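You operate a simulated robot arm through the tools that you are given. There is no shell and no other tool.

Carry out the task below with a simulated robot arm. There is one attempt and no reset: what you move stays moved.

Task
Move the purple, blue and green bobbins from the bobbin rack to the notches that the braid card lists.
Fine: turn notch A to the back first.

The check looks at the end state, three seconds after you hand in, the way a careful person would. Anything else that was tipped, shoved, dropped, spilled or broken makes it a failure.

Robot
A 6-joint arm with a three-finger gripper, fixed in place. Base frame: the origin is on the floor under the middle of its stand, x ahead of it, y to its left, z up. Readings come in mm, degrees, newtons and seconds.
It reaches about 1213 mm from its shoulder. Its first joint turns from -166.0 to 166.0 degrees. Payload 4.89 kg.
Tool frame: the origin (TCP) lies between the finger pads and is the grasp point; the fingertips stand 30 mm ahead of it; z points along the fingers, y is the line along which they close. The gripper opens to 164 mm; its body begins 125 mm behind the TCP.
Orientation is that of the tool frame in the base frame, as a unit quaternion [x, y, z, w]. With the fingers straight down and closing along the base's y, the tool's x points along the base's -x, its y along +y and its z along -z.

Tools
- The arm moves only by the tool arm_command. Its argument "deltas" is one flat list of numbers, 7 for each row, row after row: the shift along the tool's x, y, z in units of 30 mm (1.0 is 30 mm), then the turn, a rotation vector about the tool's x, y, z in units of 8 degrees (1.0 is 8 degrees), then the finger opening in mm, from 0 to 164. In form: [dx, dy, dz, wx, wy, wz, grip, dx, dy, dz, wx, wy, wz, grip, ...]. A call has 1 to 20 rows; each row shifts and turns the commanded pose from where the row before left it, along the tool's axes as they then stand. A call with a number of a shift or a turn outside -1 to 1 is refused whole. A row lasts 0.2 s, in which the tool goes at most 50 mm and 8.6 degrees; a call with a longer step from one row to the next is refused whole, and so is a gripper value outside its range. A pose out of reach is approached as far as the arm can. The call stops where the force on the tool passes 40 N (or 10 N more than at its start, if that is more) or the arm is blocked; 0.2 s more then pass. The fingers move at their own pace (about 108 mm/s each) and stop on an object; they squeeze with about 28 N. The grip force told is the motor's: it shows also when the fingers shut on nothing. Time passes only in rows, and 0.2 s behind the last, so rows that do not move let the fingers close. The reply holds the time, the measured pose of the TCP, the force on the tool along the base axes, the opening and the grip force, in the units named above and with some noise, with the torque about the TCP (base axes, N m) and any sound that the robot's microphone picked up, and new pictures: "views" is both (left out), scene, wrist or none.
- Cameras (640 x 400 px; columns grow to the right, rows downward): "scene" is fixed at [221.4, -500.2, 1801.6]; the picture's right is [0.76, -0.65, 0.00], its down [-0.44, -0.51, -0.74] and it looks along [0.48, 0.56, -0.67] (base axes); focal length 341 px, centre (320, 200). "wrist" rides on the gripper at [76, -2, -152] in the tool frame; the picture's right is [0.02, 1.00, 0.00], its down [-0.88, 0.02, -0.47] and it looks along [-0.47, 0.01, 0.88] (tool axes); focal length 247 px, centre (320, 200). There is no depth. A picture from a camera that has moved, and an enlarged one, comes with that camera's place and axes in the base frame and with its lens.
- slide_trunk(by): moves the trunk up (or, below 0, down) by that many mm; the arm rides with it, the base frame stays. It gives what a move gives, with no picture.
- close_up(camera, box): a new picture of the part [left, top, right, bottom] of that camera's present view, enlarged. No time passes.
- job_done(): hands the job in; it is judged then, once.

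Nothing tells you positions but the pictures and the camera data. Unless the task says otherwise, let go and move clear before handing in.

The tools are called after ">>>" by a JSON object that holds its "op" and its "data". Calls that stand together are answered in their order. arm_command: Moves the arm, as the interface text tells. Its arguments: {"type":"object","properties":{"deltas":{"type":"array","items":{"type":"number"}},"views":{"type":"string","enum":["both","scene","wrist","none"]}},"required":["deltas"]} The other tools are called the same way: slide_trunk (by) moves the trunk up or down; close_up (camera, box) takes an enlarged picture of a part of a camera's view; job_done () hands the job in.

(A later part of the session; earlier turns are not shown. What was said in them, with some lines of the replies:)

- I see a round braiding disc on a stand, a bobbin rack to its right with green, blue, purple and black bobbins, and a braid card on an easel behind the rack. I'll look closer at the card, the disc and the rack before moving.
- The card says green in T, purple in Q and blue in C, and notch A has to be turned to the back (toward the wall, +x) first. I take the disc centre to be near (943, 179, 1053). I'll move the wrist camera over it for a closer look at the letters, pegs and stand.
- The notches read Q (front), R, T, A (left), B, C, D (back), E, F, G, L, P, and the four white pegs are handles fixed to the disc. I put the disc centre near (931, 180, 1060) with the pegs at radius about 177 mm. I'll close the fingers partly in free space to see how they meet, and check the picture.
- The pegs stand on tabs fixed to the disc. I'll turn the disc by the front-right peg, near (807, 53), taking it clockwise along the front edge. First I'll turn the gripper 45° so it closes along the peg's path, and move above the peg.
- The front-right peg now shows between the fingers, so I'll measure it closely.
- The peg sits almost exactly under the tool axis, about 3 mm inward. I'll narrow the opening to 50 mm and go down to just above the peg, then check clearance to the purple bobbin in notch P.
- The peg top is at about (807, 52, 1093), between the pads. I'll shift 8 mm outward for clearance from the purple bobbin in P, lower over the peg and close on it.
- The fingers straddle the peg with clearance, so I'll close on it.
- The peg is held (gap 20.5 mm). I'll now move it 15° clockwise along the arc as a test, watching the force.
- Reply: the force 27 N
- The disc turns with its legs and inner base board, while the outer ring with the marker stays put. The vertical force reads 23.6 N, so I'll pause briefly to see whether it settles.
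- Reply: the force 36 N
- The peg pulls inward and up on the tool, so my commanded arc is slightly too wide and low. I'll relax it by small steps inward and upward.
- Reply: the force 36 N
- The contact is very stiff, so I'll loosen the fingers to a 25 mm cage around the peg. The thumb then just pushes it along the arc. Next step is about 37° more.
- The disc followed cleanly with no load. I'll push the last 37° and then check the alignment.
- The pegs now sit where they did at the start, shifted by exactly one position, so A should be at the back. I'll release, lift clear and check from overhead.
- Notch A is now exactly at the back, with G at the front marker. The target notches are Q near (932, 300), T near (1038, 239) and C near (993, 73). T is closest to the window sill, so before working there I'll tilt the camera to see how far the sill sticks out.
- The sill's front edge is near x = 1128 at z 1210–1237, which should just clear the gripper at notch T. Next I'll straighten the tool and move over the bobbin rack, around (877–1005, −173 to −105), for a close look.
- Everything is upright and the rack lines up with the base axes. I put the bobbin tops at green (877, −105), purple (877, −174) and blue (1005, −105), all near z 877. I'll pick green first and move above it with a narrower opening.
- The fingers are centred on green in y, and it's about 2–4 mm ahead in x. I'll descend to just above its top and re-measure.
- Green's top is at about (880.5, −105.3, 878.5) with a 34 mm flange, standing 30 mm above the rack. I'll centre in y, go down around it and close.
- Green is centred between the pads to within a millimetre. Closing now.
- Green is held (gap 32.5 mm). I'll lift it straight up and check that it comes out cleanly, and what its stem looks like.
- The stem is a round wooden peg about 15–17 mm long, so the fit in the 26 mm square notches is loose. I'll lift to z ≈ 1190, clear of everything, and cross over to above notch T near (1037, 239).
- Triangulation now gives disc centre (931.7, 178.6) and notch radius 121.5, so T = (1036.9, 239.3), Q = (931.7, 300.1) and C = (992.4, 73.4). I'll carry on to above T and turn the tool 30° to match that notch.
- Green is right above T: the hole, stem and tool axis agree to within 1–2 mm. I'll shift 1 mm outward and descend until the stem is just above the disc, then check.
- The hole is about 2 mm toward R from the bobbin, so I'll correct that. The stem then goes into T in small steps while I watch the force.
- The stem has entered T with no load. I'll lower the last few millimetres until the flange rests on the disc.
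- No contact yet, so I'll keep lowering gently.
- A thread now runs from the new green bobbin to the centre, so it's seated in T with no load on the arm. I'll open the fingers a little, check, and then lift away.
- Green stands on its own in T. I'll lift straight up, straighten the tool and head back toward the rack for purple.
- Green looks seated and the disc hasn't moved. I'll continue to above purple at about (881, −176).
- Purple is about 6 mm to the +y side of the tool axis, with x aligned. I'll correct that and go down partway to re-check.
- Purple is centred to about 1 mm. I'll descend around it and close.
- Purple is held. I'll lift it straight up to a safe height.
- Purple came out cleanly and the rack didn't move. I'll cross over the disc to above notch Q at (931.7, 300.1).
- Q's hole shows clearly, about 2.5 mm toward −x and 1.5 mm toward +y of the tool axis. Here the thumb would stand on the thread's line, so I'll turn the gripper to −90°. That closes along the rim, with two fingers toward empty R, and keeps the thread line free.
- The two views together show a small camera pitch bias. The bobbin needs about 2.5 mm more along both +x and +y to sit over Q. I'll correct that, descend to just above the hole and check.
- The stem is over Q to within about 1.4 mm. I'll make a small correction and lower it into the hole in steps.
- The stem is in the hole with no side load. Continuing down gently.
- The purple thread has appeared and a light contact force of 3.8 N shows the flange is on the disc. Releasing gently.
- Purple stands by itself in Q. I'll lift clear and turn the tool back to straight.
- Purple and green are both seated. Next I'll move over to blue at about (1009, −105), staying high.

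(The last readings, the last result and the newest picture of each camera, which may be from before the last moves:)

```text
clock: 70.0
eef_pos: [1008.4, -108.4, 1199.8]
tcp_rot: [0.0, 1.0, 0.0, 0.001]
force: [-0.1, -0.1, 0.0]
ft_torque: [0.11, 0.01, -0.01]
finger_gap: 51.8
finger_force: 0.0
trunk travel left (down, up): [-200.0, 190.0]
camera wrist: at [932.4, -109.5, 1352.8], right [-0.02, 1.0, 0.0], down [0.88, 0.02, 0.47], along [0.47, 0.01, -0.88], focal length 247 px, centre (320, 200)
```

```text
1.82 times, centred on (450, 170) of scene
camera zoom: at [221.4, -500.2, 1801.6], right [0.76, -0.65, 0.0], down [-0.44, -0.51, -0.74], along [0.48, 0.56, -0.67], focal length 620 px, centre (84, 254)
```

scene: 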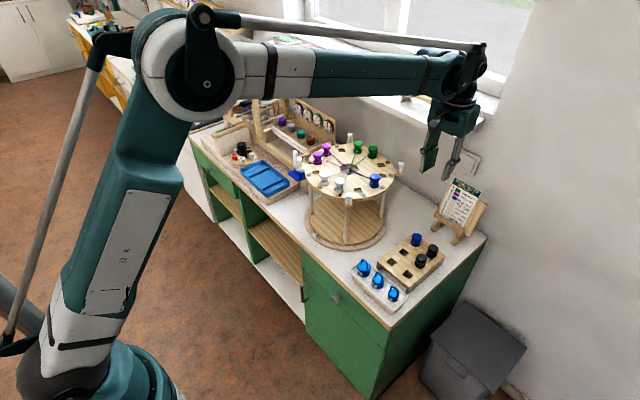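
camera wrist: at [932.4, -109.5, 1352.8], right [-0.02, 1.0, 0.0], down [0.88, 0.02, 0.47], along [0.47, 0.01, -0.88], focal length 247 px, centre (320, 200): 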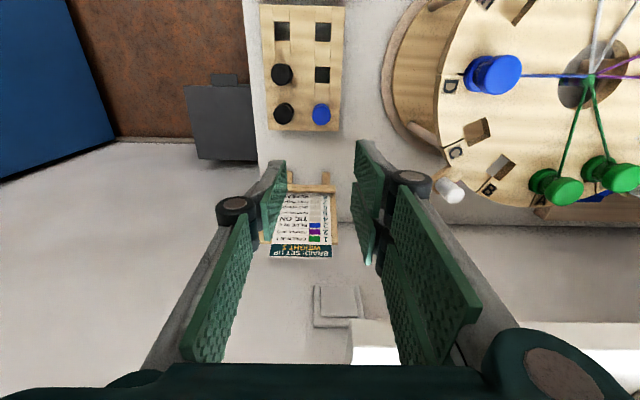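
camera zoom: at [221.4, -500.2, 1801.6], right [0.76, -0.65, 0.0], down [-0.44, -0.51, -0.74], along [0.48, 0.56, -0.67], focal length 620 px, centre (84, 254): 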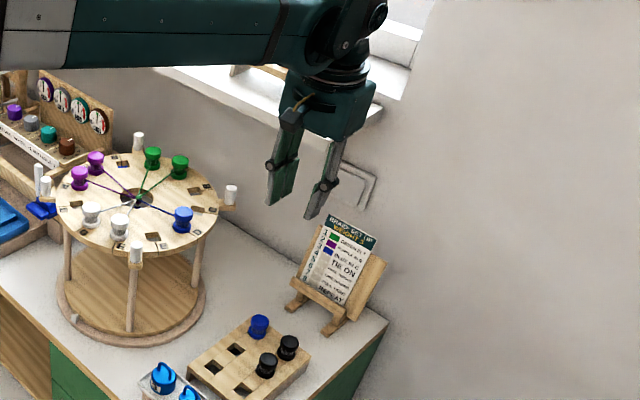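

Blue lines up to within 2 mm and the easel is well behind it. I'll descend to above blue and re-check.

>>> {"op": "arm_command", "data": {"deltas": [0, 0.06, 0.94, 0, 0, 0, 52, 0, 0, 0.94, 0, 0, 0, 52, 0, 0, 0.94, 0, 0, 0, 52, 0, 0, 0.94, 0, 0, 0, 52, 0, 0, 0.94, 0, 0, 0, 52, 0, 0, 0.94, 0, 0, 0, 52, 0, 0, 0.94, 0, 0, 0, 52, 0, 0, 0.94, 0, 0, 0, 52, 0, 0, 0.9, 0, 0, 0, 52, 0, 0, 0, 0, 0, 0, 52], "views": "both"}}

>>> {"op": "close_up", "data": {"camera": "wrist", "box": [220, 90, 420, 240]}}

>>> {"op": "close_up", "data": {"camera": "scene", "box": [360, 180, 500, 300]}}

```text
clock: 72.2
eef_pos: [1007.5, -104.6, 948.9]
tcp_rot: [-0.001, 1.0, 0.0, 0.0]
force: [0.2, -0.3, -0.3]
ft_torque: [0.0, 0.03, 0.01]
finger_gap: 51.7
finger_force: 0.0
trunk travel left (down, up): [-200.0, 190.0]
camera wrist: at [932.1, -105.9, 1101.5], right [-0.02, 1.0, 0.0], down [0.88, 0.02, 0.47], along [0.47, 0.01, -0.88], focal length 247 px, centre (320, 200)
```

scene: 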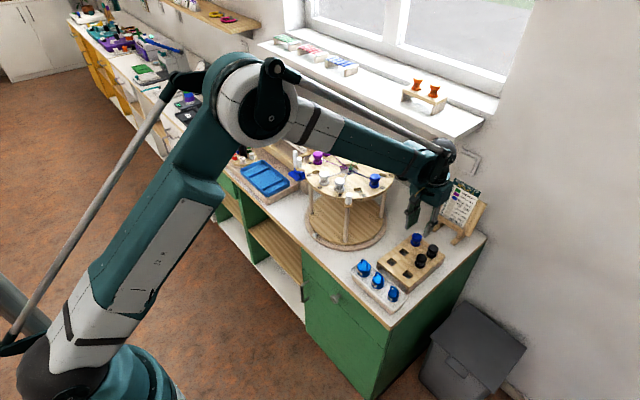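
wrist: 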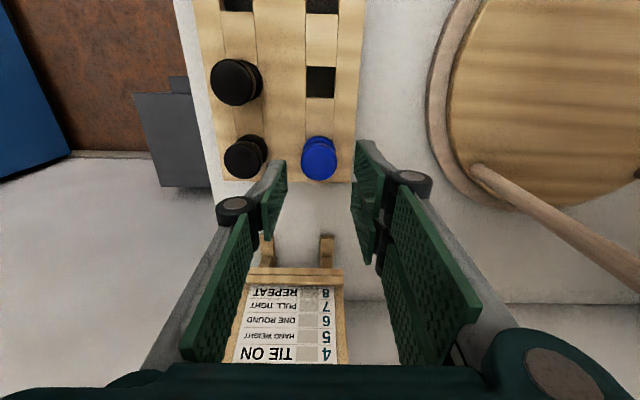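

```text
2.67 times, centred on (320, 165) of wrist
camera zoom: at [932.1, -105.9, 1101.5], right [-0.02, 1.0, 0.0], down [0.88, 0.02, 0.47], along [0.47, 0.01, -0.88], focal length 659 px, centre (320, 293)
```

zoom: 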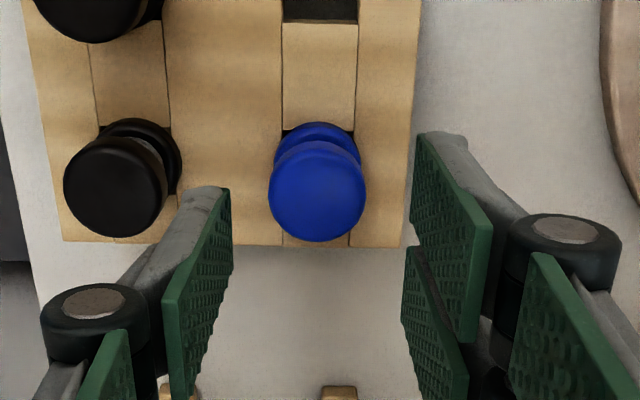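

```text
3.33 times, centred on (430, 240) of scene
camera zoom: at [221.4, -500.2, 1801.6], right [0.76, -0.65, 0.0], down [-0.44, -0.51, -0.74], along [0.48, 0.56, -0.67], focal length 1137 px, centre (-47, 67)
```

zoom: 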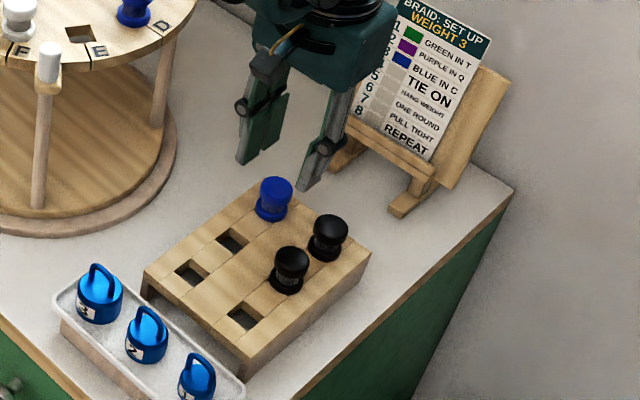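

Blue is about 4 mm ahead and 1 mm to the −y side. I'll correct that and go down partway.

>>> {"op": "arm_command", "data": {"deltas": [-0.13, -0.04, 0.3, 0, 0, 0, 52, 0, 0, 0.6, 0, 0, 0, 52, 0, 0, 0.4, 0, 0, 0, 52, 0, 0, 0, 0, 0, 0, 52], "views": "wrist"}}

>>> {"op": "close_up", "data": {"camera": "wrist", "box": [220, 90, 420, 240]}}

```text
clock: 73.2
eef_pos: [1013.0, -104.0, 909.8]
tcp_rot: [0.001, 1.0, 0.001, 0.0]
force: [0.2, -0.3, -0.8]
ft_torque: [-0.03, 0.04, 0.0]
finger_gap: 52.2
finger_force: 0.0
trunk travel left (down, up): [-200.0, 190.0]
camera wrist: at [936.0, -106.8, 1062.8], right [-0.02, 1.0, 0.0], down [0.88, 0.02, 0.47], along [0.47, 0.01, -0.88], focal length 247 px, centre (320, 200)
```

wrist: 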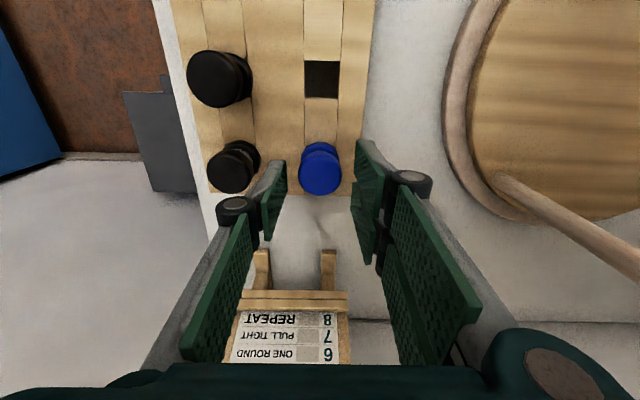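

```text
2.67 times, centred on (320, 165) of wrist
camera zoom: at [936.0, -106.8, 1062.8], right [-0.02, 1.0, 0.0], down [0.88, 0.02, 0.47], along [0.47, 0.01, -0.88], focal length 659 px, centre (320, 293)
```

zoom: 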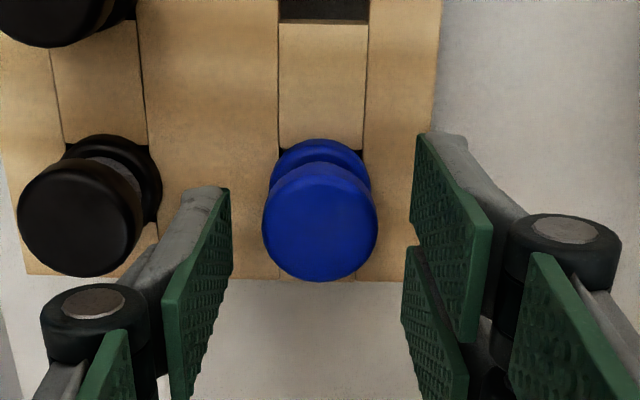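

Blue is centred and the thumb has about 13 mm to the black bobbin. I'll descend and grip.

>>> {"op": "arm_command", "data": {"deltas": [-0.03, -0.015, 0.25, 0, 0, 0, 52, 0, 0, 0.3, 0, 0, 0, 52, 0, 0, 0.29, 0, 0, 0, 52, 0, 0, 0, 0, 0, 0, 52], "views": "wrist"}}

>>> {"op": "close_up", "data": {"camera": "wrist", "box": [220, 90, 420, 240]}}

>>> {"op": "close_up", "data": {"camera": "scene", "box": [360, 190, 480, 300]}}

```text
clock: 74.2
eef_pos: [1014.2, -106.1, 884.5]
tcp_rot: [0.0, 1.0, 0.0, 0.0]
force: [-1.0, 1.1, -0.7]
ft_torque: [0.0, -0.01, 0.01]
finger_gap: 52.1
finger_force: 0.1
trunk travel left (down, up): [-200.0, 190.0]
camera wrist: at [937.0, -107.6, 1036.9], right [-0.02, 1.0, 0.0], down [0.88, 0.02, 0.47], along [0.47, 0.01, -0.88], focal length 247 px, centre (320, 200)
```

wrist: 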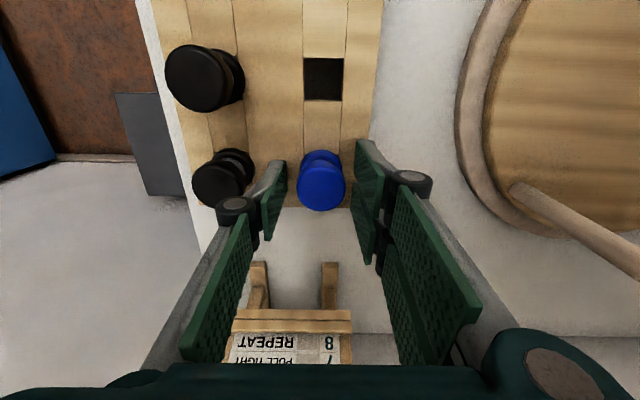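

```text
2.67 times, centred on (320, 165) of wrist
camera zoom: at [937.0, -107.6, 1036.9], right [-0.02, 1.0, 0.0], down [0.88, 0.02, 0.47], along [0.47, 0.01, -0.88], focal length 659 px, centre (320, 293)
```

zoom: 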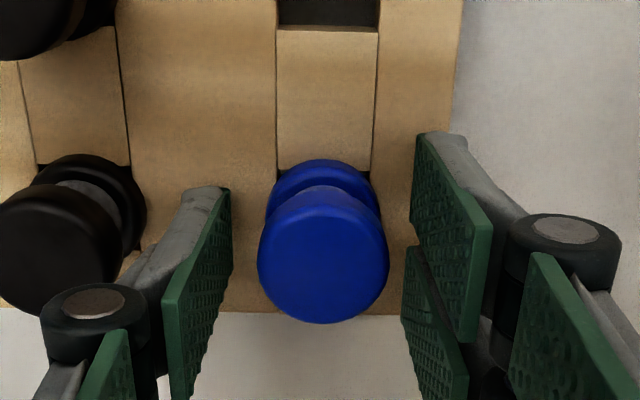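

```text
3.64 times, centred on (420, 245) of scene
camera zoom: at [221.4, -500.2, 1801.6], right [0.76, -0.65, 0.0], down [-0.44, -0.51, -0.74], along [0.48, 0.56, -0.67], focal length 1240 px, centre (-44, 36)
```

zoom: 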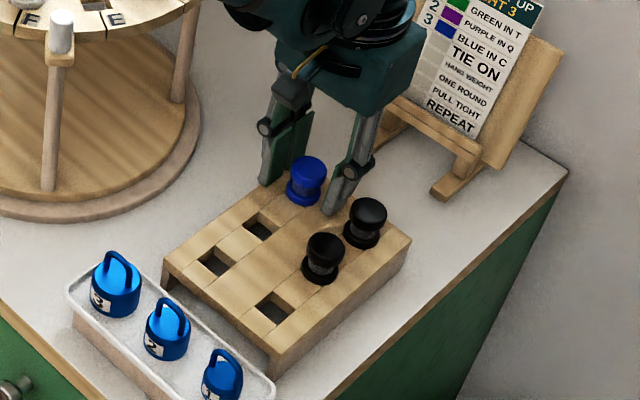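

Well centred. I'll close, then lift straight up.

>>> {"op": "arm_command", "data": {"deltas": [0, 0, 0, 0, 0, 0, 24, 0, 0, 0, 0, 0, 0, 24, 0, 0, 0, 0, 0, 0, 24, 0, 0, 0, 0, 0, 0, 24, 0, 0, -0.2, 0, 0, 0, 24, 0, 0, -0.4, 0, 0, 0, 24, 0, 0, -0.7, 0, 0, 0, 24, 0, 0, -0.9, 0, 0, 0, 24], "views": "both"}}

>>> {"op": "close_up", "data": {"camera": "scene", "box": [360, 190, 480, 300]}}

>>> {"op": "close_up", "data": {"camera": "wrist", "box": [220, 90, 420, 240]}}

```text
clock: 76.0
eef_pos: [1013.9, -106.3, 949.7]
tcp_rot: [0.0, 1.0, 0.0, 0.001]
force: [0.2, -0.4, -0.6]
ft_torque: [0.02, 0.12, -0.03]
finger_gap: 33.0
finger_force: 28.1
trunk travel left (down, up): [-200.0, 190.0]
camera wrist: at [936.9, -108.7, 1101.9], right [-0.02, 1.0, 0.0], down [0.88, 0.02, 0.47], along [0.47, 0.01, -0.88], focal length 247 px, centre (320, 200)
```

scene: 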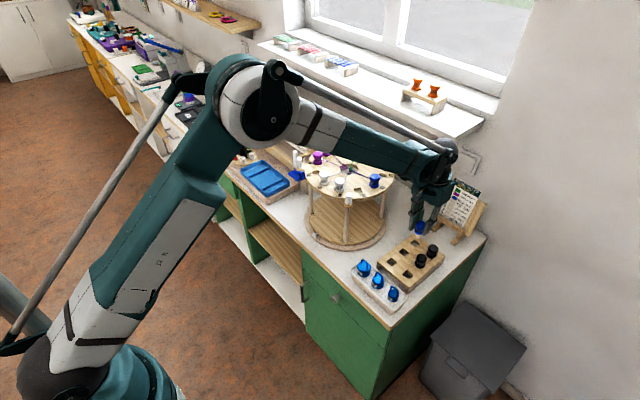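
wrist: 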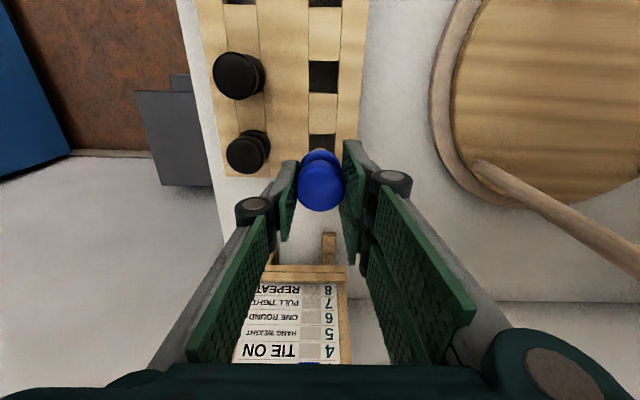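

```text
3.64 times, centred on (420, 245) of scene
camera zoom: at [221.4, -500.2, 1801.6], right [0.76, -0.65, 0.0], down [-0.44, -0.51, -0.74], along [0.48, 0.56, -0.67], focal length 1240 px, centre (-44, 36)
```

zoom: 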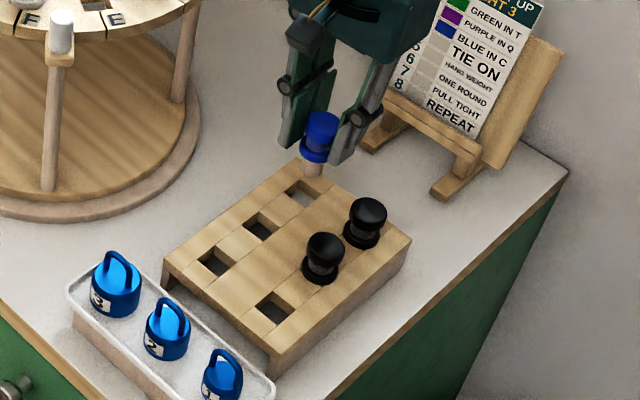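

```text
2.67 times, centred on (320, 165) of wrist
camera zoom: at [936.9, -108.7, 1101.9], right [-0.02, 1.0, 0.0], down [0.88, 0.02, 0.47], along [0.47, 0.01, -0.88], focal length 659 px, centre (320, 293)
```

zoom: 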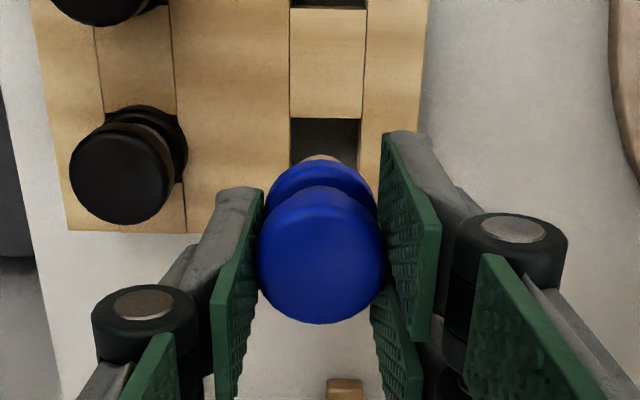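

Blue came out cleanly and the black bobbins and rack didn't move. I'll lift it and cross to above notch C near (994, 74).

>>> {"op": "arm_command", "data": {"deltas": [0, 0, -1, 0, 0, 0, 24, 0, 0, -1, 0, 0, 0, 24, 0, 0, -1, 0, 0, 0, 24, 0, 0, -1, 0, 0, 0, 24, 0, 0, -1, 0, 0, 0, 24, 0, 0, -1, 0, 0, 0, 24, 0, 0, -1, 0, 0, 0, 24, 0, 0, -1, 0, 0, 0, 24, 0.091, 0.857, 0, 0, 0, 0, 24, 0.091, 0.857, 0, 0, 0, 0, 24, 0.091, 0.857, 0, 0, 0, 0, 24, 0.091, 0.857, 0, 0, 0, 0, 24, 0.091, 0.857, 0, 0, 0, 0, 24, 0.091, 0.857, 0, 0, 0, 0, 24, 0.091, 0.857, 0, 0, 0, 0, 24, 0, 0, 0, 0, 0, 0, 24], "views": "both"}}

>>> {"op": "close_up", "data": {"camera": "wrist", "box": [220, 60, 420, 240]}}

```text
clock: 79.4
eef_pos: [996.6, 75.9, 1193.3]
tcp_rot: [-0.001, 1.0, 0.0, 0.0]
force: [-0.3, 0.7, -1.3]
ft_torque: [-0.12, 0.01, 0.0]
finger_gap: 32.9
finger_force: 28.0
trunk travel left (down, up): [-200.0, 190.0]
camera wrist: at [919.3, 74.4, 1345.2], right [-0.02, 1.0, 0.0], down [0.88, 0.02, 0.47], along [0.47, 0.01, -0.88], focal length 247 px, centre (320, 200)
```

scene: 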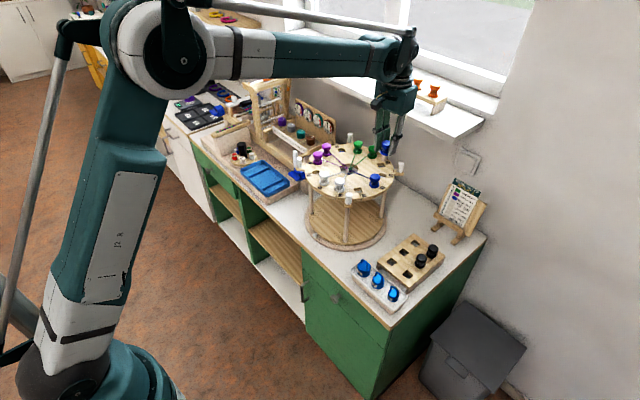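
wrist: 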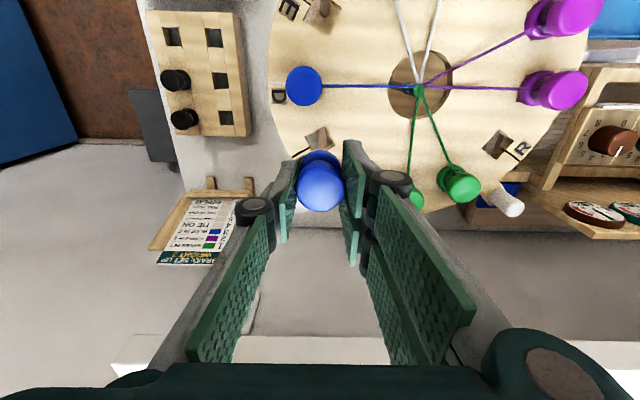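

```text
2.22 times, centred on (320, 150) of wrist
camera zoom: at [919.3, 74.4, 1345.2], right [-0.02, 1.0, 0.0], down [0.88, 0.02, 0.47], along [0.47, 0.01, -0.88], focal length 549 px, centre (320, 311)
```

zoom: 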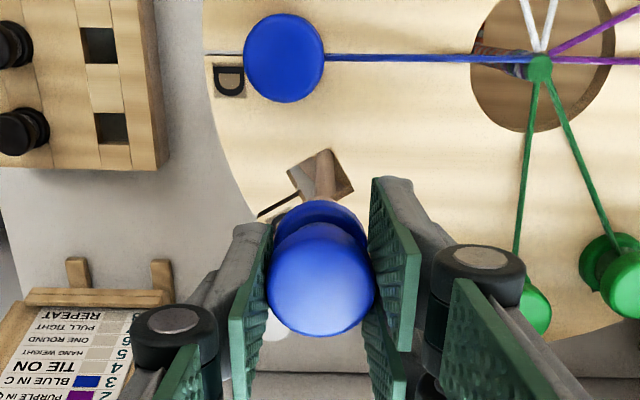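

Blue is above C. I'll turn to −60° so the gripper closes along the rim, with two fingers toward empty B and the thumb toward D, and then check alignment.

>>> {"op": "arm_command", "data": {"deltas": [0, 0, 0, 0, 0, 0.9375, 24, 0, 0, 0, 0, 0, 0.9375, 24, 0, 0, 0, 0, 0, 0.9375, 24, 0, 0, 0, 0, 0, 0.9375, 24, 0, 0, 0, 0, 0, 0.9375, 24, 0, 0, 0, 0, 0, 0.9375, 24, 0, 0, 0, 0, 0, 0.9375, 24, 0, 0, 0, 0, 0, 0.9375, 24, 0, 0, 0, 0, 0, 0, 24], "views": "both"}}

>>> {"op": "close_up", "data": {"camera": "wrist", "box": [220, 60, 420, 240]}}

>>> {"op": "close_up", "data": {"camera": "scene", "box": [300, 0, 500, 220]}}

```text
clock: 81.4
eef_pos: [993.9, 75.4, 1191.0]
tcp_rot: [0.5, 0.866, 0.0, 0.0]
force: [-1.4, 0.2, -1.5]
ft_torque: [0.0, 0.01, 0.01]
finger_gap: 32.8
finger_force: 28.2
trunk travel left (down, up): [-200.0, 190.0]
camera wrist: at [954.6, 139.1, 1344.0], right [0.86, 0.52, 0.0], down [0.46, -0.75, 0.47], along [0.25, -0.4, -0.88], focal length 247 px, centre (320, 200)
```

scene: 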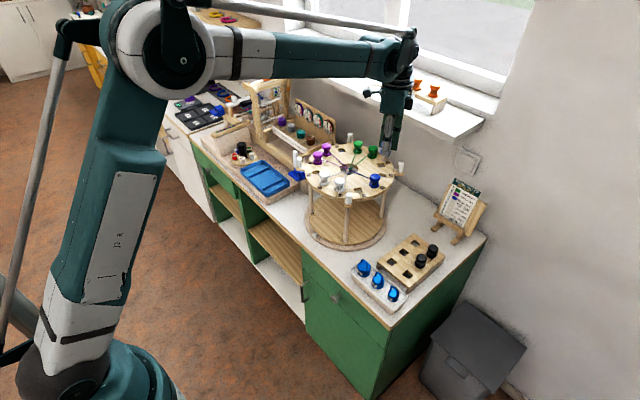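
wrist: 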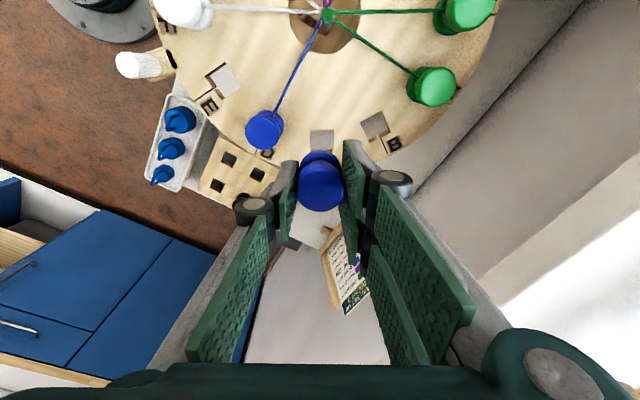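

```text
2.22 times, centred on (320, 150) of wrist
camera zoom: at [954.6, 139.1, 1344.0], right [0.86, 0.52, 0.0], down [0.46, -0.75, 0.47], along [0.25, -0.4, -0.88], focal length 549 px, centre (320, 311)
```

zoom: 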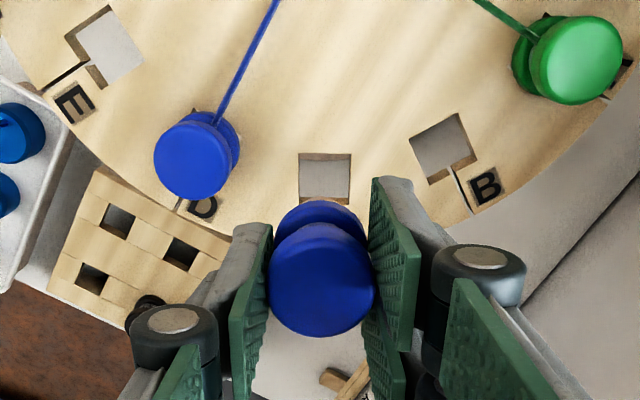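

```text
1.82 times, centred on (400, 110) of scene
camera zoom: at [221.4, -500.2, 1801.6], right [0.76, -0.65, 0.0], down [-0.44, -0.51, -0.74], along [0.48, 0.56, -0.67], focal length 620 px, centre (174, 364)
```

zoom: 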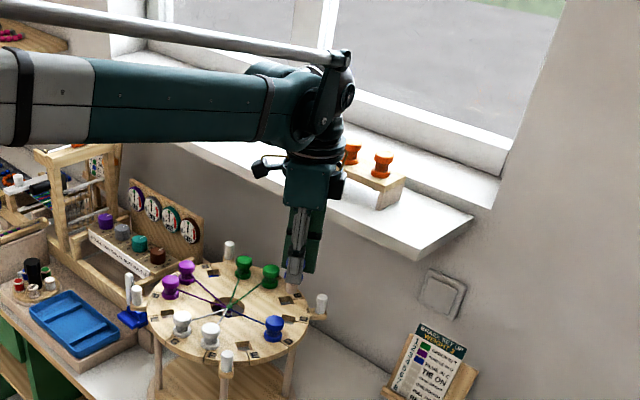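

The hole is about 1.6 mm toward B and slightly inward from the bobbin. I'll correct and descend to just above the disc.

>>> {"op": "arm_command", "data": {"deltas": [0.075, 0.05, 0.3, 0, 0, 0, 24, 0, 0, 0.6, 0, 0, 0, 24, 0, 0, 0.7, 0, 0, 0, 24, 0, 0, 0.6, 0, 0, 0, 24, 0, 0, 0, 0, 0, 0, 24], "views": "both"}}

>>> {"op": "close_up", "data": {"camera": "wrist", "box": [220, 60, 420, 240]}}

>>> {"op": "close_up", "data": {"camera": "scene", "box": [335, 110, 425, 200]}}

```text
clock: 82.6
eef_pos: [995.6, 76.6, 1124.5]
tcp_rot: [0.5, 0.866, 0.0, 0.0]
force: [0.0, -0.1, -1.1]
ft_torque: [-0.01, 0.05, 0.01]
finger_gap: 32.6
finger_force: 27.9
trunk travel left (down, up): [-200.0, 190.0]
camera wrist: at [956.2, 141.6, 1276.6], right [0.85, 0.52, 0.0], down [0.46, -0.75, 0.47], along [0.25, -0.4, -0.88], focal length 247 px, centre (320, 200)
```

scene: 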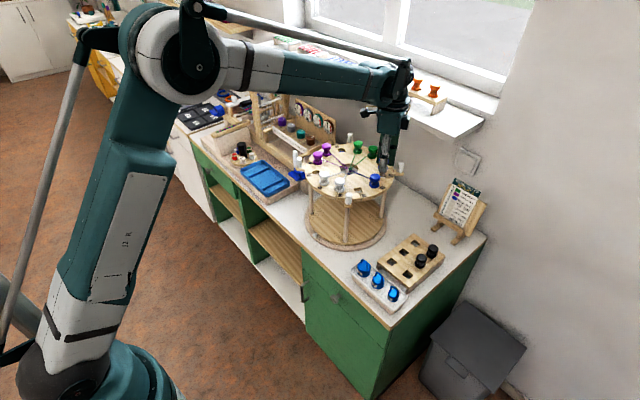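
wrist: 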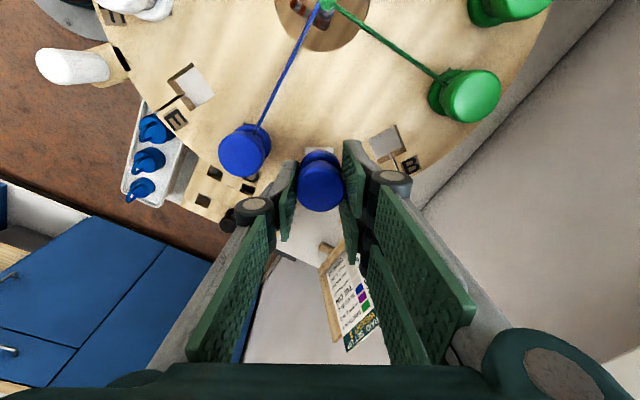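

```text
2.22 times, centred on (320, 150) of wrist
camera zoom: at [956.2, 141.6, 1276.6], right [0.85, 0.52, 0.0], down [0.46, -0.75, 0.47], along [0.25, -0.4, -0.88], focal length 549 px, centre (320, 311)
```

zoom: 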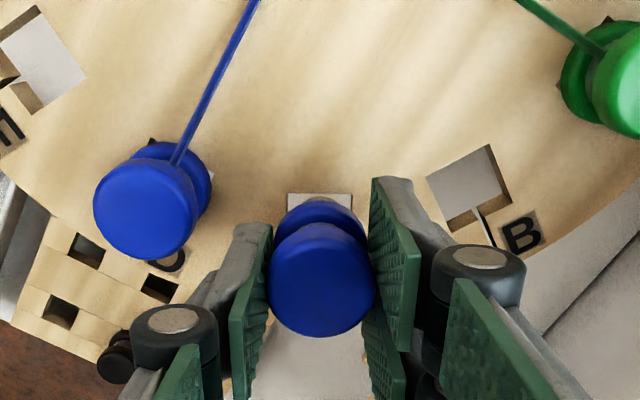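

```text
4.44 times, centred on (380, 155) of scene
camera zoom: at [221.4, -500.2, 1801.6], right [0.76, -0.65, 0.0], down [-0.44, -0.51, -0.74], along [0.48, 0.56, -0.67], focal length 1515 px, centre (53, 400)
```

zoom: 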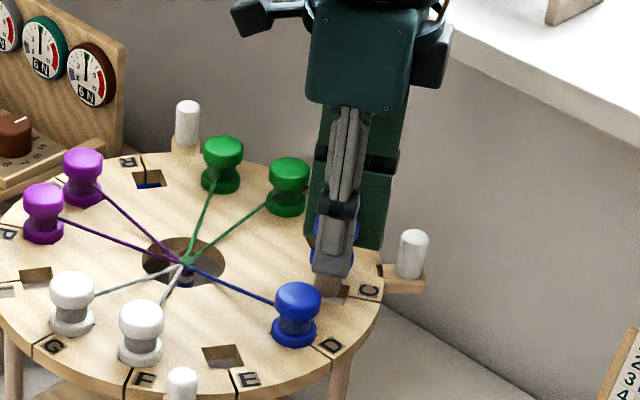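

Within about 1–1.5 mm of the hole. Small correction, then lowering in steps.

>>> {"op": "arm_command", "data": {"deltas": [0.04, -0.027, 0, 0, 0, 0, 24, 0, 0, 0.2, 0, 0, 0, 24, 0, 0, 0.2, 0, 0, 0, 24, 0, 0, 0.25, 0, 0, 0, 24, 0, 0, 0, 0, 0, 0, 24], "views": "wrist"}}

>>> {"op": "close_up", "data": {"camera": "wrist", "box": [220, 60, 420, 240]}}

>>> {"op": "close_up", "data": {"camera": "scene", "box": [345, 130, 415, 195]}}

```text
clock: 83.8
eef_pos: [993.6, 76.6, 1106.6]
tcp_rot: [0.5, 0.866, 0.0, 0.0]
force: [3.3, -6.0, -3.4]
ft_torque: [-0.36, -0.25, -0.04]
finger_gap: 32.3
finger_force: 28.0
trunk travel left (down, up): [-200.0, 190.0]
camera wrist: at [954.3, 142.8, 1257.6], right [0.85, 0.52, 0.0], down [0.46, -0.75, 0.47], along [0.25, -0.4, -0.88], focal length 247 px, centre (320, 200)
```

wrist: 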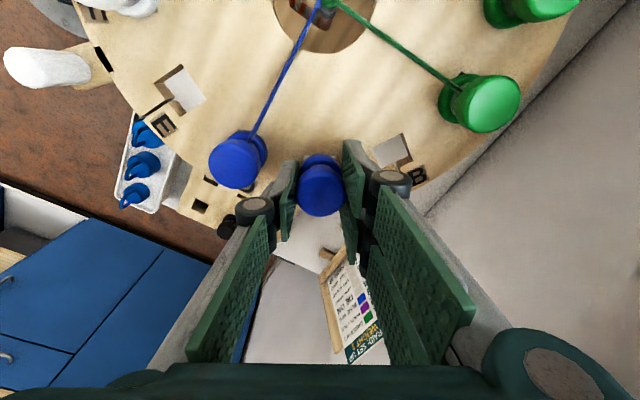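

```text
2.22 times, centred on (320, 150) of wrist
camera zoom: at [954.3, 142.8, 1257.6], right [0.85, 0.52, 0.0], down [0.46, -0.75, 0.47], along [0.25, -0.4, -0.88], focal length 549 px, centre (320, 311)
```

zoom: 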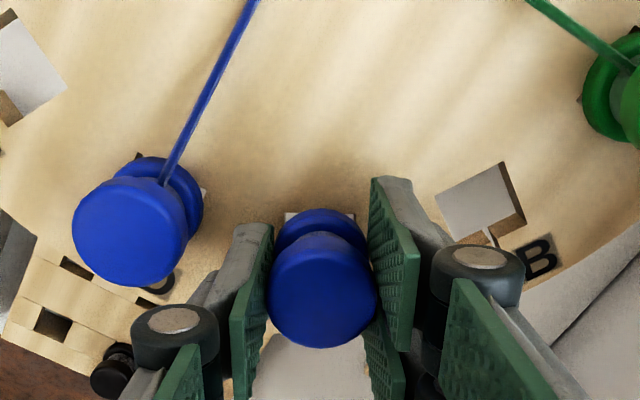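

```text
6.15 times, centred on (380, 162) of scene
camera zoom: at [221.4, -500.2, 1801.6], right [0.76, -0.65, 0.0], down [-0.44, -0.51, -0.74], along [0.48, 0.56, -0.67], focal length 2098 px, centre (-49, 431)
```

zoom: 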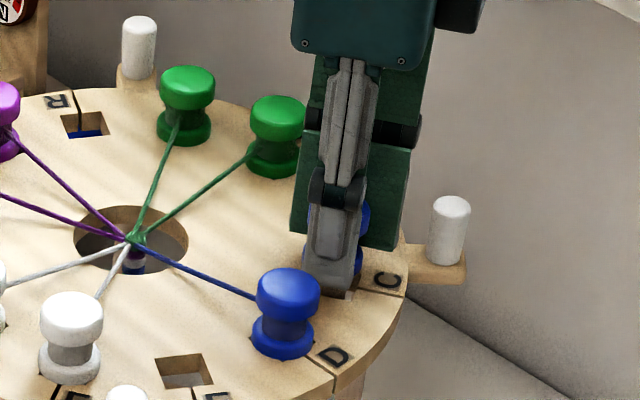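

The hole's inner wall is pushing the stem outward with about 7 N, so the hole is further out than I estimated. I'll shift outward to relieve it before going lower.

>>> {"op": "arm_command", "data": {"deltas": [-0.05, 0, 0, 0, 0, 0, 24, -0.03, 0, 0, 0, 0, 0, 24, 0, 0, 0, 0, 0, 0, 24], "views": "wrist"}}

>>> {"op": "close_up", "data": {"camera": "wrist", "box": [220, 60, 420, 240]}}

```text
clock: 84.6
eef_pos: [994.4, 75.7, 1105.1]
tcp_rot: [0.5, 0.866, 0.001, 0.001]
force: [0.4, 0.0, -1.2]
ft_torque: [-0.01, -0.01, 0.03]
finger_gap: 32.1
finger_force: 27.6
trunk travel left (down, up): [-200.0, 190.0]
camera wrist: at [955.0, 141.9, 1258.3], right [0.85, 0.52, 0.0], down [0.46, -0.75, 0.47], along [0.25, -0.4, -0.88], focal length 247 px, centre (320, 200)
```

wrist: 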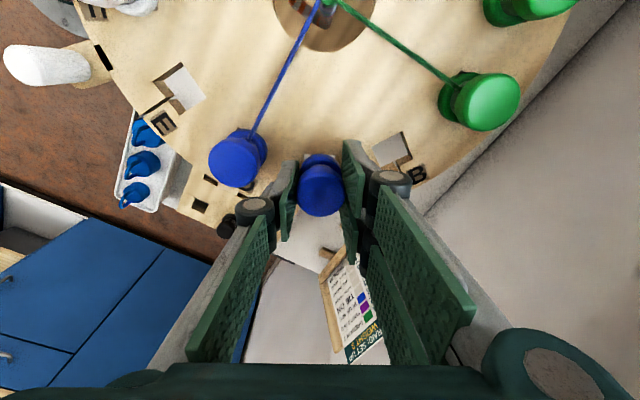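

```text
2.22 times, centred on (320, 150) of wrist
camera zoom: at [955.0, 141.9, 1258.3], right [0.85, 0.52, 0.0], down [0.46, -0.75, 0.47], along [0.25, -0.4, -0.88], focal length 549 px, centre (320, 311)
```

zoom: 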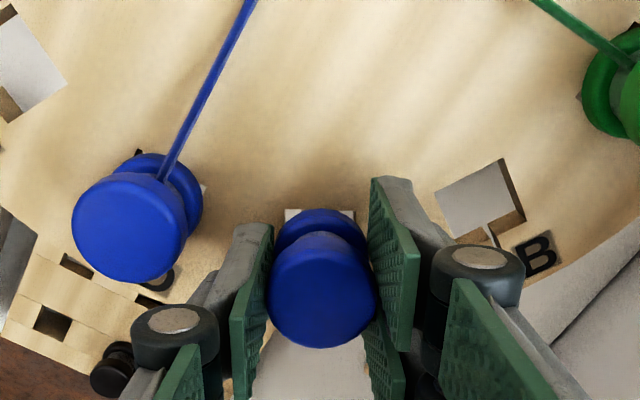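

The side force is gone. Continuing down.

>>> {"op": "arm_command", "data": {"deltas": [0, 0, 0.12, 0, 0, 0, 24, 0, 0, 0.12, 0, 0, 0, 24, 0, 0, 0.08, 0, 0, 0, 24, 0, 0, 0, 0, 0, 0, 24], "views": "wrist"}}

>>> {"op": "close_up", "data": {"camera": "wrist", "box": [220, 60, 420, 240]}}

>>> {"op": "close_up", "data": {"camera": "scene", "box": [345, 130, 415, 195]}}

```text
clock: 85.6
eef_pos: [995.4, 75.4, 1096.6]
tcp_rot: [0.5, 0.866, 0.0, 0.0]
force: [0.4, 0.3, -1.6]
ft_torque: [0.0, 0.0, 0.01]
finger_gap: 32.6
finger_force: 27.9
trunk travel left (down, up): [-200.0, 190.0]
camera wrist: at [954.4, 139.5, 1249.5], right [0.85, 0.52, 0.0], down [0.46, -0.75, 0.47], along [0.25, -0.4, -0.88], focal length 247 px, centre (320, 200)
```

wrist: 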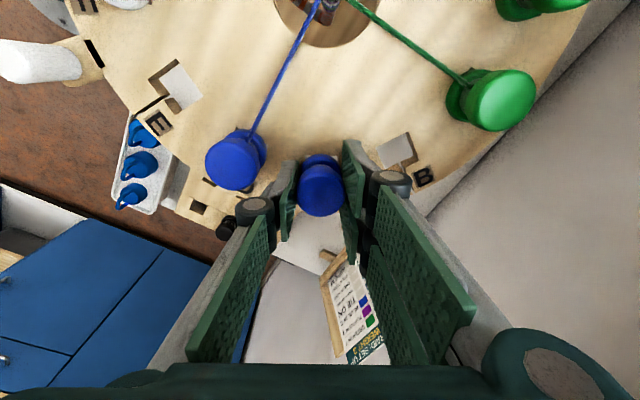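

```text
2.22 times, centred on (320, 150) of wrist
camera zoom: at [954.4, 139.5, 1249.5], right [0.85, 0.52, 0.0], down [0.46, -0.75, 0.47], along [0.25, -0.4, -0.88], focal length 549 px, centre (320, 311)
```

zoom: 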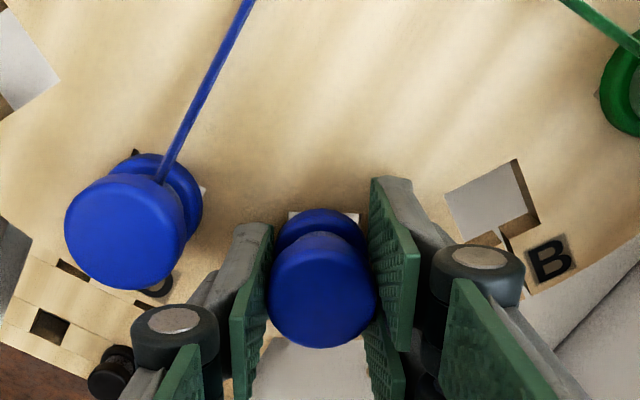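

```text
6.15 times, centred on (380, 162) of scene
camera zoom: at [221.4, -500.2, 1801.6], right [0.76, -0.65, 0.0], down [-0.44, -0.51, -0.74], along [0.48, 0.56, -0.67], focal length 2098 px, centre (-49, 431)
```

zoom: 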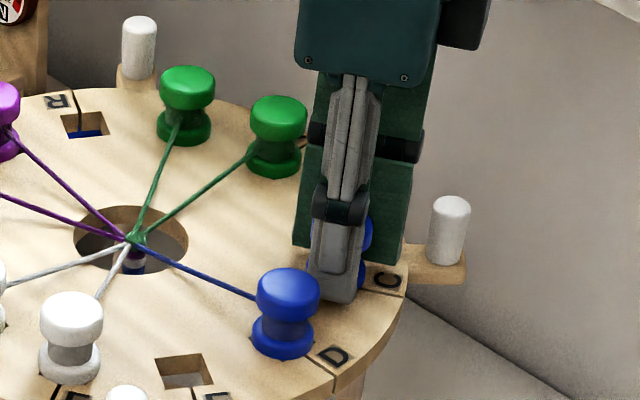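

No contact or thread yet, so I'll lower further in small steps.

>>> {"op": "arm_command", "data": {"deltas": [0, 0, 0.06, 0, 0, 0, 24, 0, 0, 0.05, 0, 0, 0, 24, 0, 0, 0, 0, 0, 0, 24], "views": "wrist"}}

>>> {"op": "close_up", "data": {"camera": "wrist", "box": [220, 60, 420, 240]}}

>>> {"op": "close_up", "data": {"camera": "scene", "box": [345, 130, 415, 195]}}

```text
clock: 86.4
eef_pos: [995.0, 75.4, 1092.5]
tcp_rot: [0.499, 0.866, 0.001, 0.0]
force: [-0.7, 0.3, 0.1]
ft_torque: [-0.03, 0.02, 0.02]
finger_gap: 32.4
finger_force: 27.8
trunk travel left (down, up): [-200.0, 190.0]
camera wrist: at [954.6, 140.3, 1245.3], right [0.85, 0.52, 0.0], down [0.46, -0.75, 0.47], along [0.25, -0.4, -0.88], focal length 247 px, centre (320, 200)
```

wrist: 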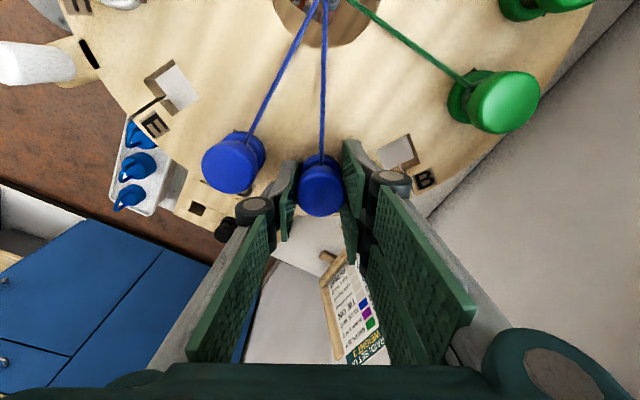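

```text
2.22 times, centred on (320, 150) of wrist
camera zoom: at [954.6, 140.3, 1245.3], right [0.85, 0.52, 0.0], down [0.46, -0.75, 0.47], along [0.25, -0.4, -0.88], focal length 549 px, centre (320, 311)
```

zoom: 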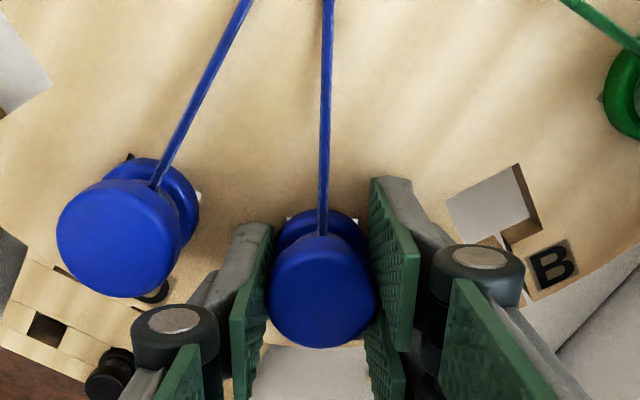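

```text
6.15 times, centred on (380, 162) of scene
camera zoom: at [221.4, -500.2, 1801.6], right [0.76, -0.65, 0.0], down [-0.44, -0.51, -0.74], along [0.48, 0.56, -0.67], focal length 2098 px, centre (-49, 431)
```

zoom: 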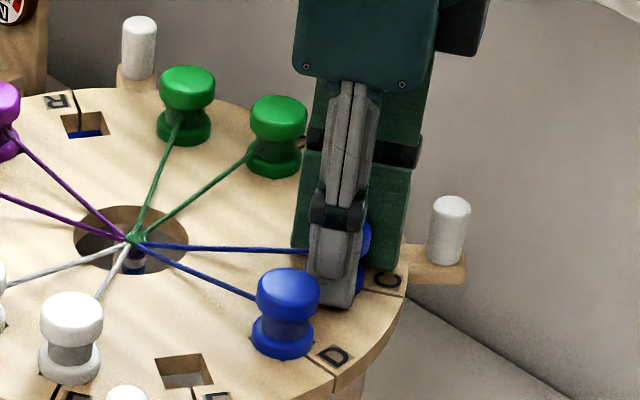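

The blue thread has appeared, so it's seated in C. I'll take out the last millimetre and release gently.

>>> {"op": "arm_command", "data": {"deltas": [0, 0, 0.03, 0, 0, 0, 24, 0, 0, 0, 0, 0, 0, 24, 0, 0, 0, 0, 0, 0, 36, 0, 0, 0, 0, 0, 0, 40, 0, 0, 0, 0, 0, 0, 43, 0, 0, 0, 0, 0, 0, 43], "views": "wrist"}}

>>> {"op": "close_up", "data": {"camera": "wrist", "box": [220, 60, 420, 240]}}

>>> {"op": "close_up", "data": {"camera": "scene", "box": [345, 130, 415, 195]}}

```text
clock: 87.8
eef_pos: [994.3, 75.3, 1091.8]
tcp_rot: [0.5, 0.866, -0.001, 0.0]
force: [0.2, -0.5, -0.3]
ft_torque: [-0.02, 0.02, -0.01]
finger_gap: 43.0
finger_force: 0.0
trunk travel left (down, up): [-200.0, 190.0]
camera wrist: at [954.7, 140.4, 1244.9], right [0.85, 0.52, 0.0], down [0.46, -0.75, 0.47], along [0.25, -0.4, -0.88], focal length 247 px, centre (320, 200)
```

wrist: 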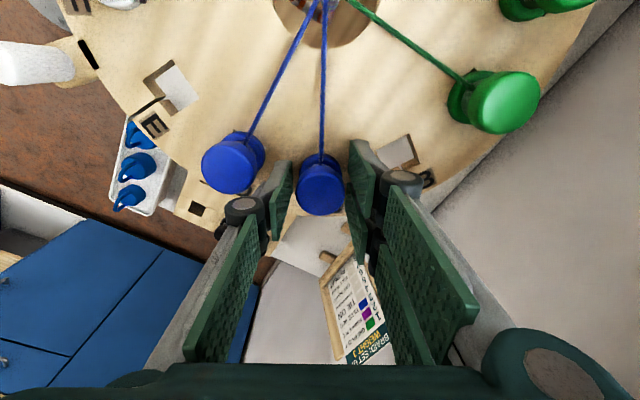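

```text
2.22 times, centred on (320, 150) of wrist
camera zoom: at [954.7, 140.4, 1244.9], right [0.85, 0.52, 0.0], down [0.46, -0.75, 0.47], along [0.25, -0.4, -0.88], focal length 549 px, centre (320, 311)
```

zoom: 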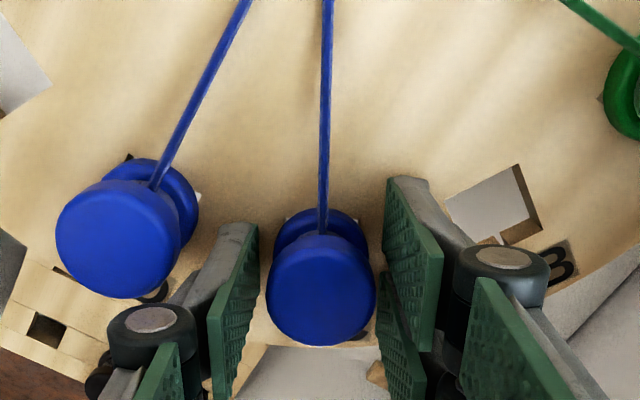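

```text
6.15 times, centred on (380, 162) of scene
camera zoom: at [221.4, -500.2, 1801.6], right [0.76, -0.65, 0.0], down [-0.44, -0.51, -0.74], along [0.48, 0.56, -0.67], focal length 2098 px, centre (-49, 431)
```

zoom: 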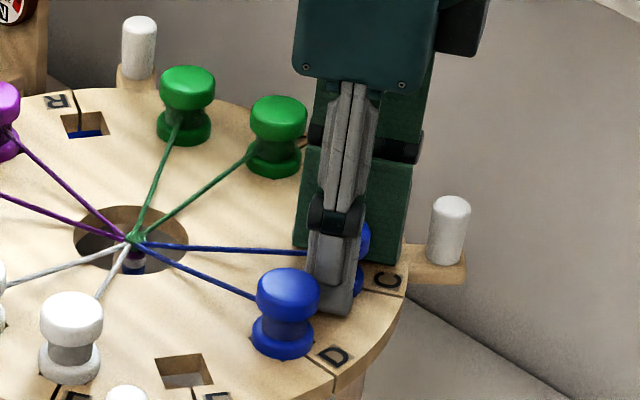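

Blue is released and standing in C. I'll lift straight up, straighten the tool and back away from the disc for a final check.

>>> {"op": "arm_command", "data": {"deltas": [0, 0, -0.3, 0, 0, 0, 43, 0, 0, -0.6, 0, 0, 0, 43, 0, 0, -0.9, 0, 0, 0, 43, 0, 0, -0.9, 0, 0, 0, 43, 0, 0, -0.9, 0, 0, 0, 43, 0, 0, -0.5, 0, 0, 0, 43, 0, 0, -0.3, 0, 0, -0.9375, 43, 0, 0, -0.3, 0, 0, -0.9375, 43, 0, 0, -0.3, 0, 0, -0.9375, 60, 0, 0, -0.3, 0, 0, -0.9375, 80, 0, 0, -0.3, 0, 0, -0.9375, 100, 0, 0, -0.3, 0, 0, -0.9375, 120, 0, 0, 0, 0, 0, -0.9375, 150, 0, 0, 0, 0, 0, -0.9375, 164], "views": "scene"}}

```text
clock: 90.8
eef_pos: [993.9, 74.0, 1268.6]
tcp_rot: [-0.001, 1.0, 0.0, 0.0]
force: [-0.3, 0.3, -0.4]
ft_torque: [0.02, 0.02, 0.03]
finger_gap: 163.9
finger_force: 0.0
trunk travel left (down, up): [-200.0, 190.0]
```

scene: 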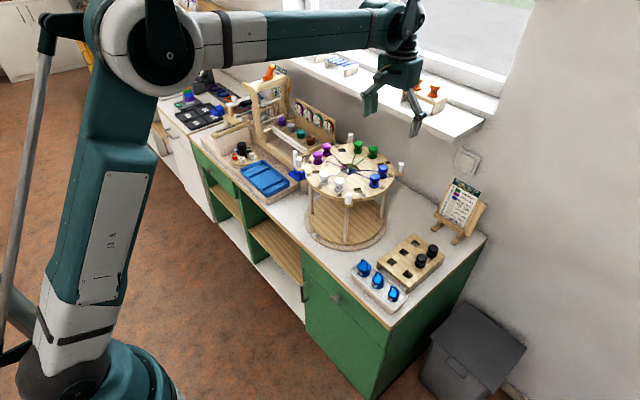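

>>> {"op": "arm_command", "data": {"deltas": [0.85, 0.44, -0.14, 0, 0, 0, 164, 0.85, 0.44, -0.14, 0, 0, 0, 164, 0.85, 0.44, -0.14, 0, 0, 0, 164, 0.85, 0.44, -0.14, 0, 0, 0, 164, 0.85, 0.44, -0.14, 0, 0, 0, 164, 0.85, 0.44, -0.14, 0, 0, 0, 164, 0.85, 0.44, -0.14, 0, 0, 0, 164, 0.85, 0.44, -0.14, 0, 0, 0, 164, 0, 0, 0, 0, 0, 0, 164], "views": "both"}}

>>> {"op": "close_up", "data": {"camera": "wrist", "box": [220, 90, 420, 290]}}

>>> {"op": "close_up", "data": {"camera": "wrist", "box": [270, 85, 370, 160]}}

>>> {"op": "close_up", "data": {"camera": "scene", "box": [290, 125, 410, 255]}}

>>> {"op": "close_up", "data": {"camera": "scene", "box": [345, 170, 495, 315]}}

```text
clock: 92.8
eef_pos: [786.0, 183.3, 1300.4]
tcp_rot: [0.0, 1.0, -0.001, 0.0]
force: [-0.2, 1.1, 0.4]
ft_torque: [-0.03, -0.09, 0.01]
finger_gap: 163.9
finger_force: 0.2
trunk travel left (down, up): [-200.0, 190.0]
camera wrist: at [709.2, 181.2, 1452.9], right [-0.02, 1.0, 0.0], down [0.88, 0.02, 0.47], along [0.47, 0.01, -0.88], focal length 247 px, centre (320, 200)
```

scene: 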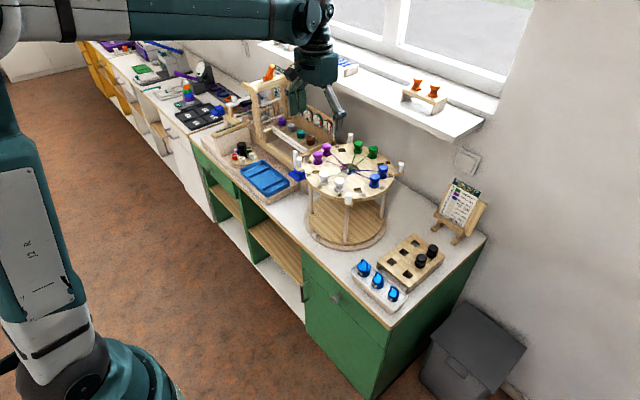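
wrist: 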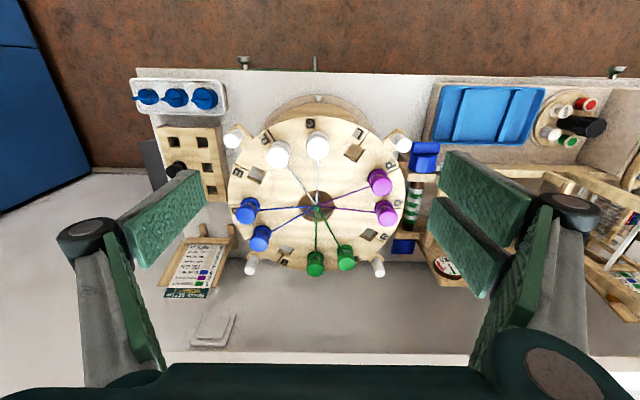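

```text
2.00 times, centred on (320, 190) of wrist
camera zoom: at [709.2, 181.2, 1452.9], right [-0.02, 1.0, 0.0], down [0.88, 0.02, 0.47], along [0.47, 0.01, -0.88], focal length 494 px, centre (320, 220)
```

zoom: 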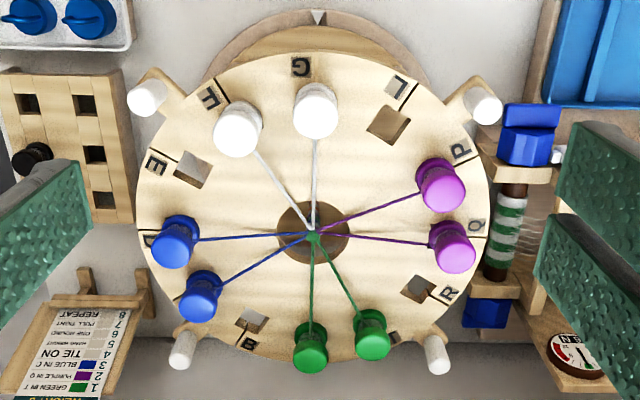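

```text
5.33 times, centred on (320, 122) of wrist
camera zoom: at [709.2, 181.2, 1452.9], right [-0.02, 1.0, 0.0], down [0.88, 0.02, 0.47], along [0.47, 0.01, -0.88], focal length 1317 px, centre (320, 613)
```

zoom: 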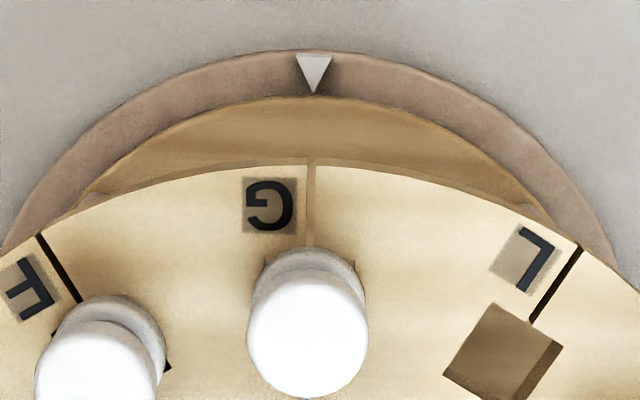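

```text
3.08 times, centred on (350, 190) of scene
camera zoom: at [221.4, -500.2, 1801.6], right [0.76, -0.65, 0.0], down [-0.44, -0.51, -0.74], along [0.48, 0.56, -0.67], focal length 1049 px, centre (228, 231)
```

zoom: 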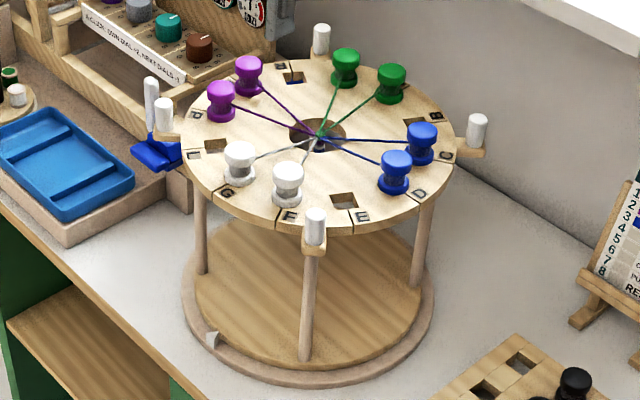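

```text
2.76 times, centred on (420, 242) of scene
camera zoom: at [221.4, -500.2, 1801.6], right [0.76, -0.65, 0.0], down [-0.44, -0.51, -0.74], along [0.48, 0.56, -0.67], focal length 941 px, centre (44, 83)
```

zoom: 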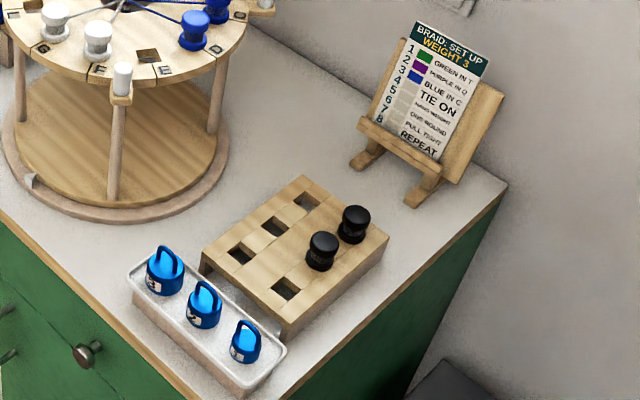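

Notch A is at the back, with G lined up on the front marker. Green stands in T, purple in Q and blue in C, each with its thread to the centre. The other bobbins, rack, weights and card haven't moved, and the gripper is open and clear, so I'm handing in.

>>> {"op": "job_done", "data": {}}

```text
The job is handed in.
```

I turned the disc so notch A is at the back, then moved the three bobbins to the notches on the braid card: green in T, purple in Q and blue in C. The job is handed in; no result has come back yet.

- **Disc:** it turned 90° clockwise by one of its pegs, and notch G now lines up with the marker at the front.
- **Bobbins:** all three stand upright, and each now shows a thread to the centre.
- **Everything else:** the other bobbins, the rack, the weights and the card are where they were in the final pictures.

When blue went into C, its stem caught the edge of the notch, so I shifted it outward and lowered it the rest of the way with no side force. The gripper is open and clear of the disc.
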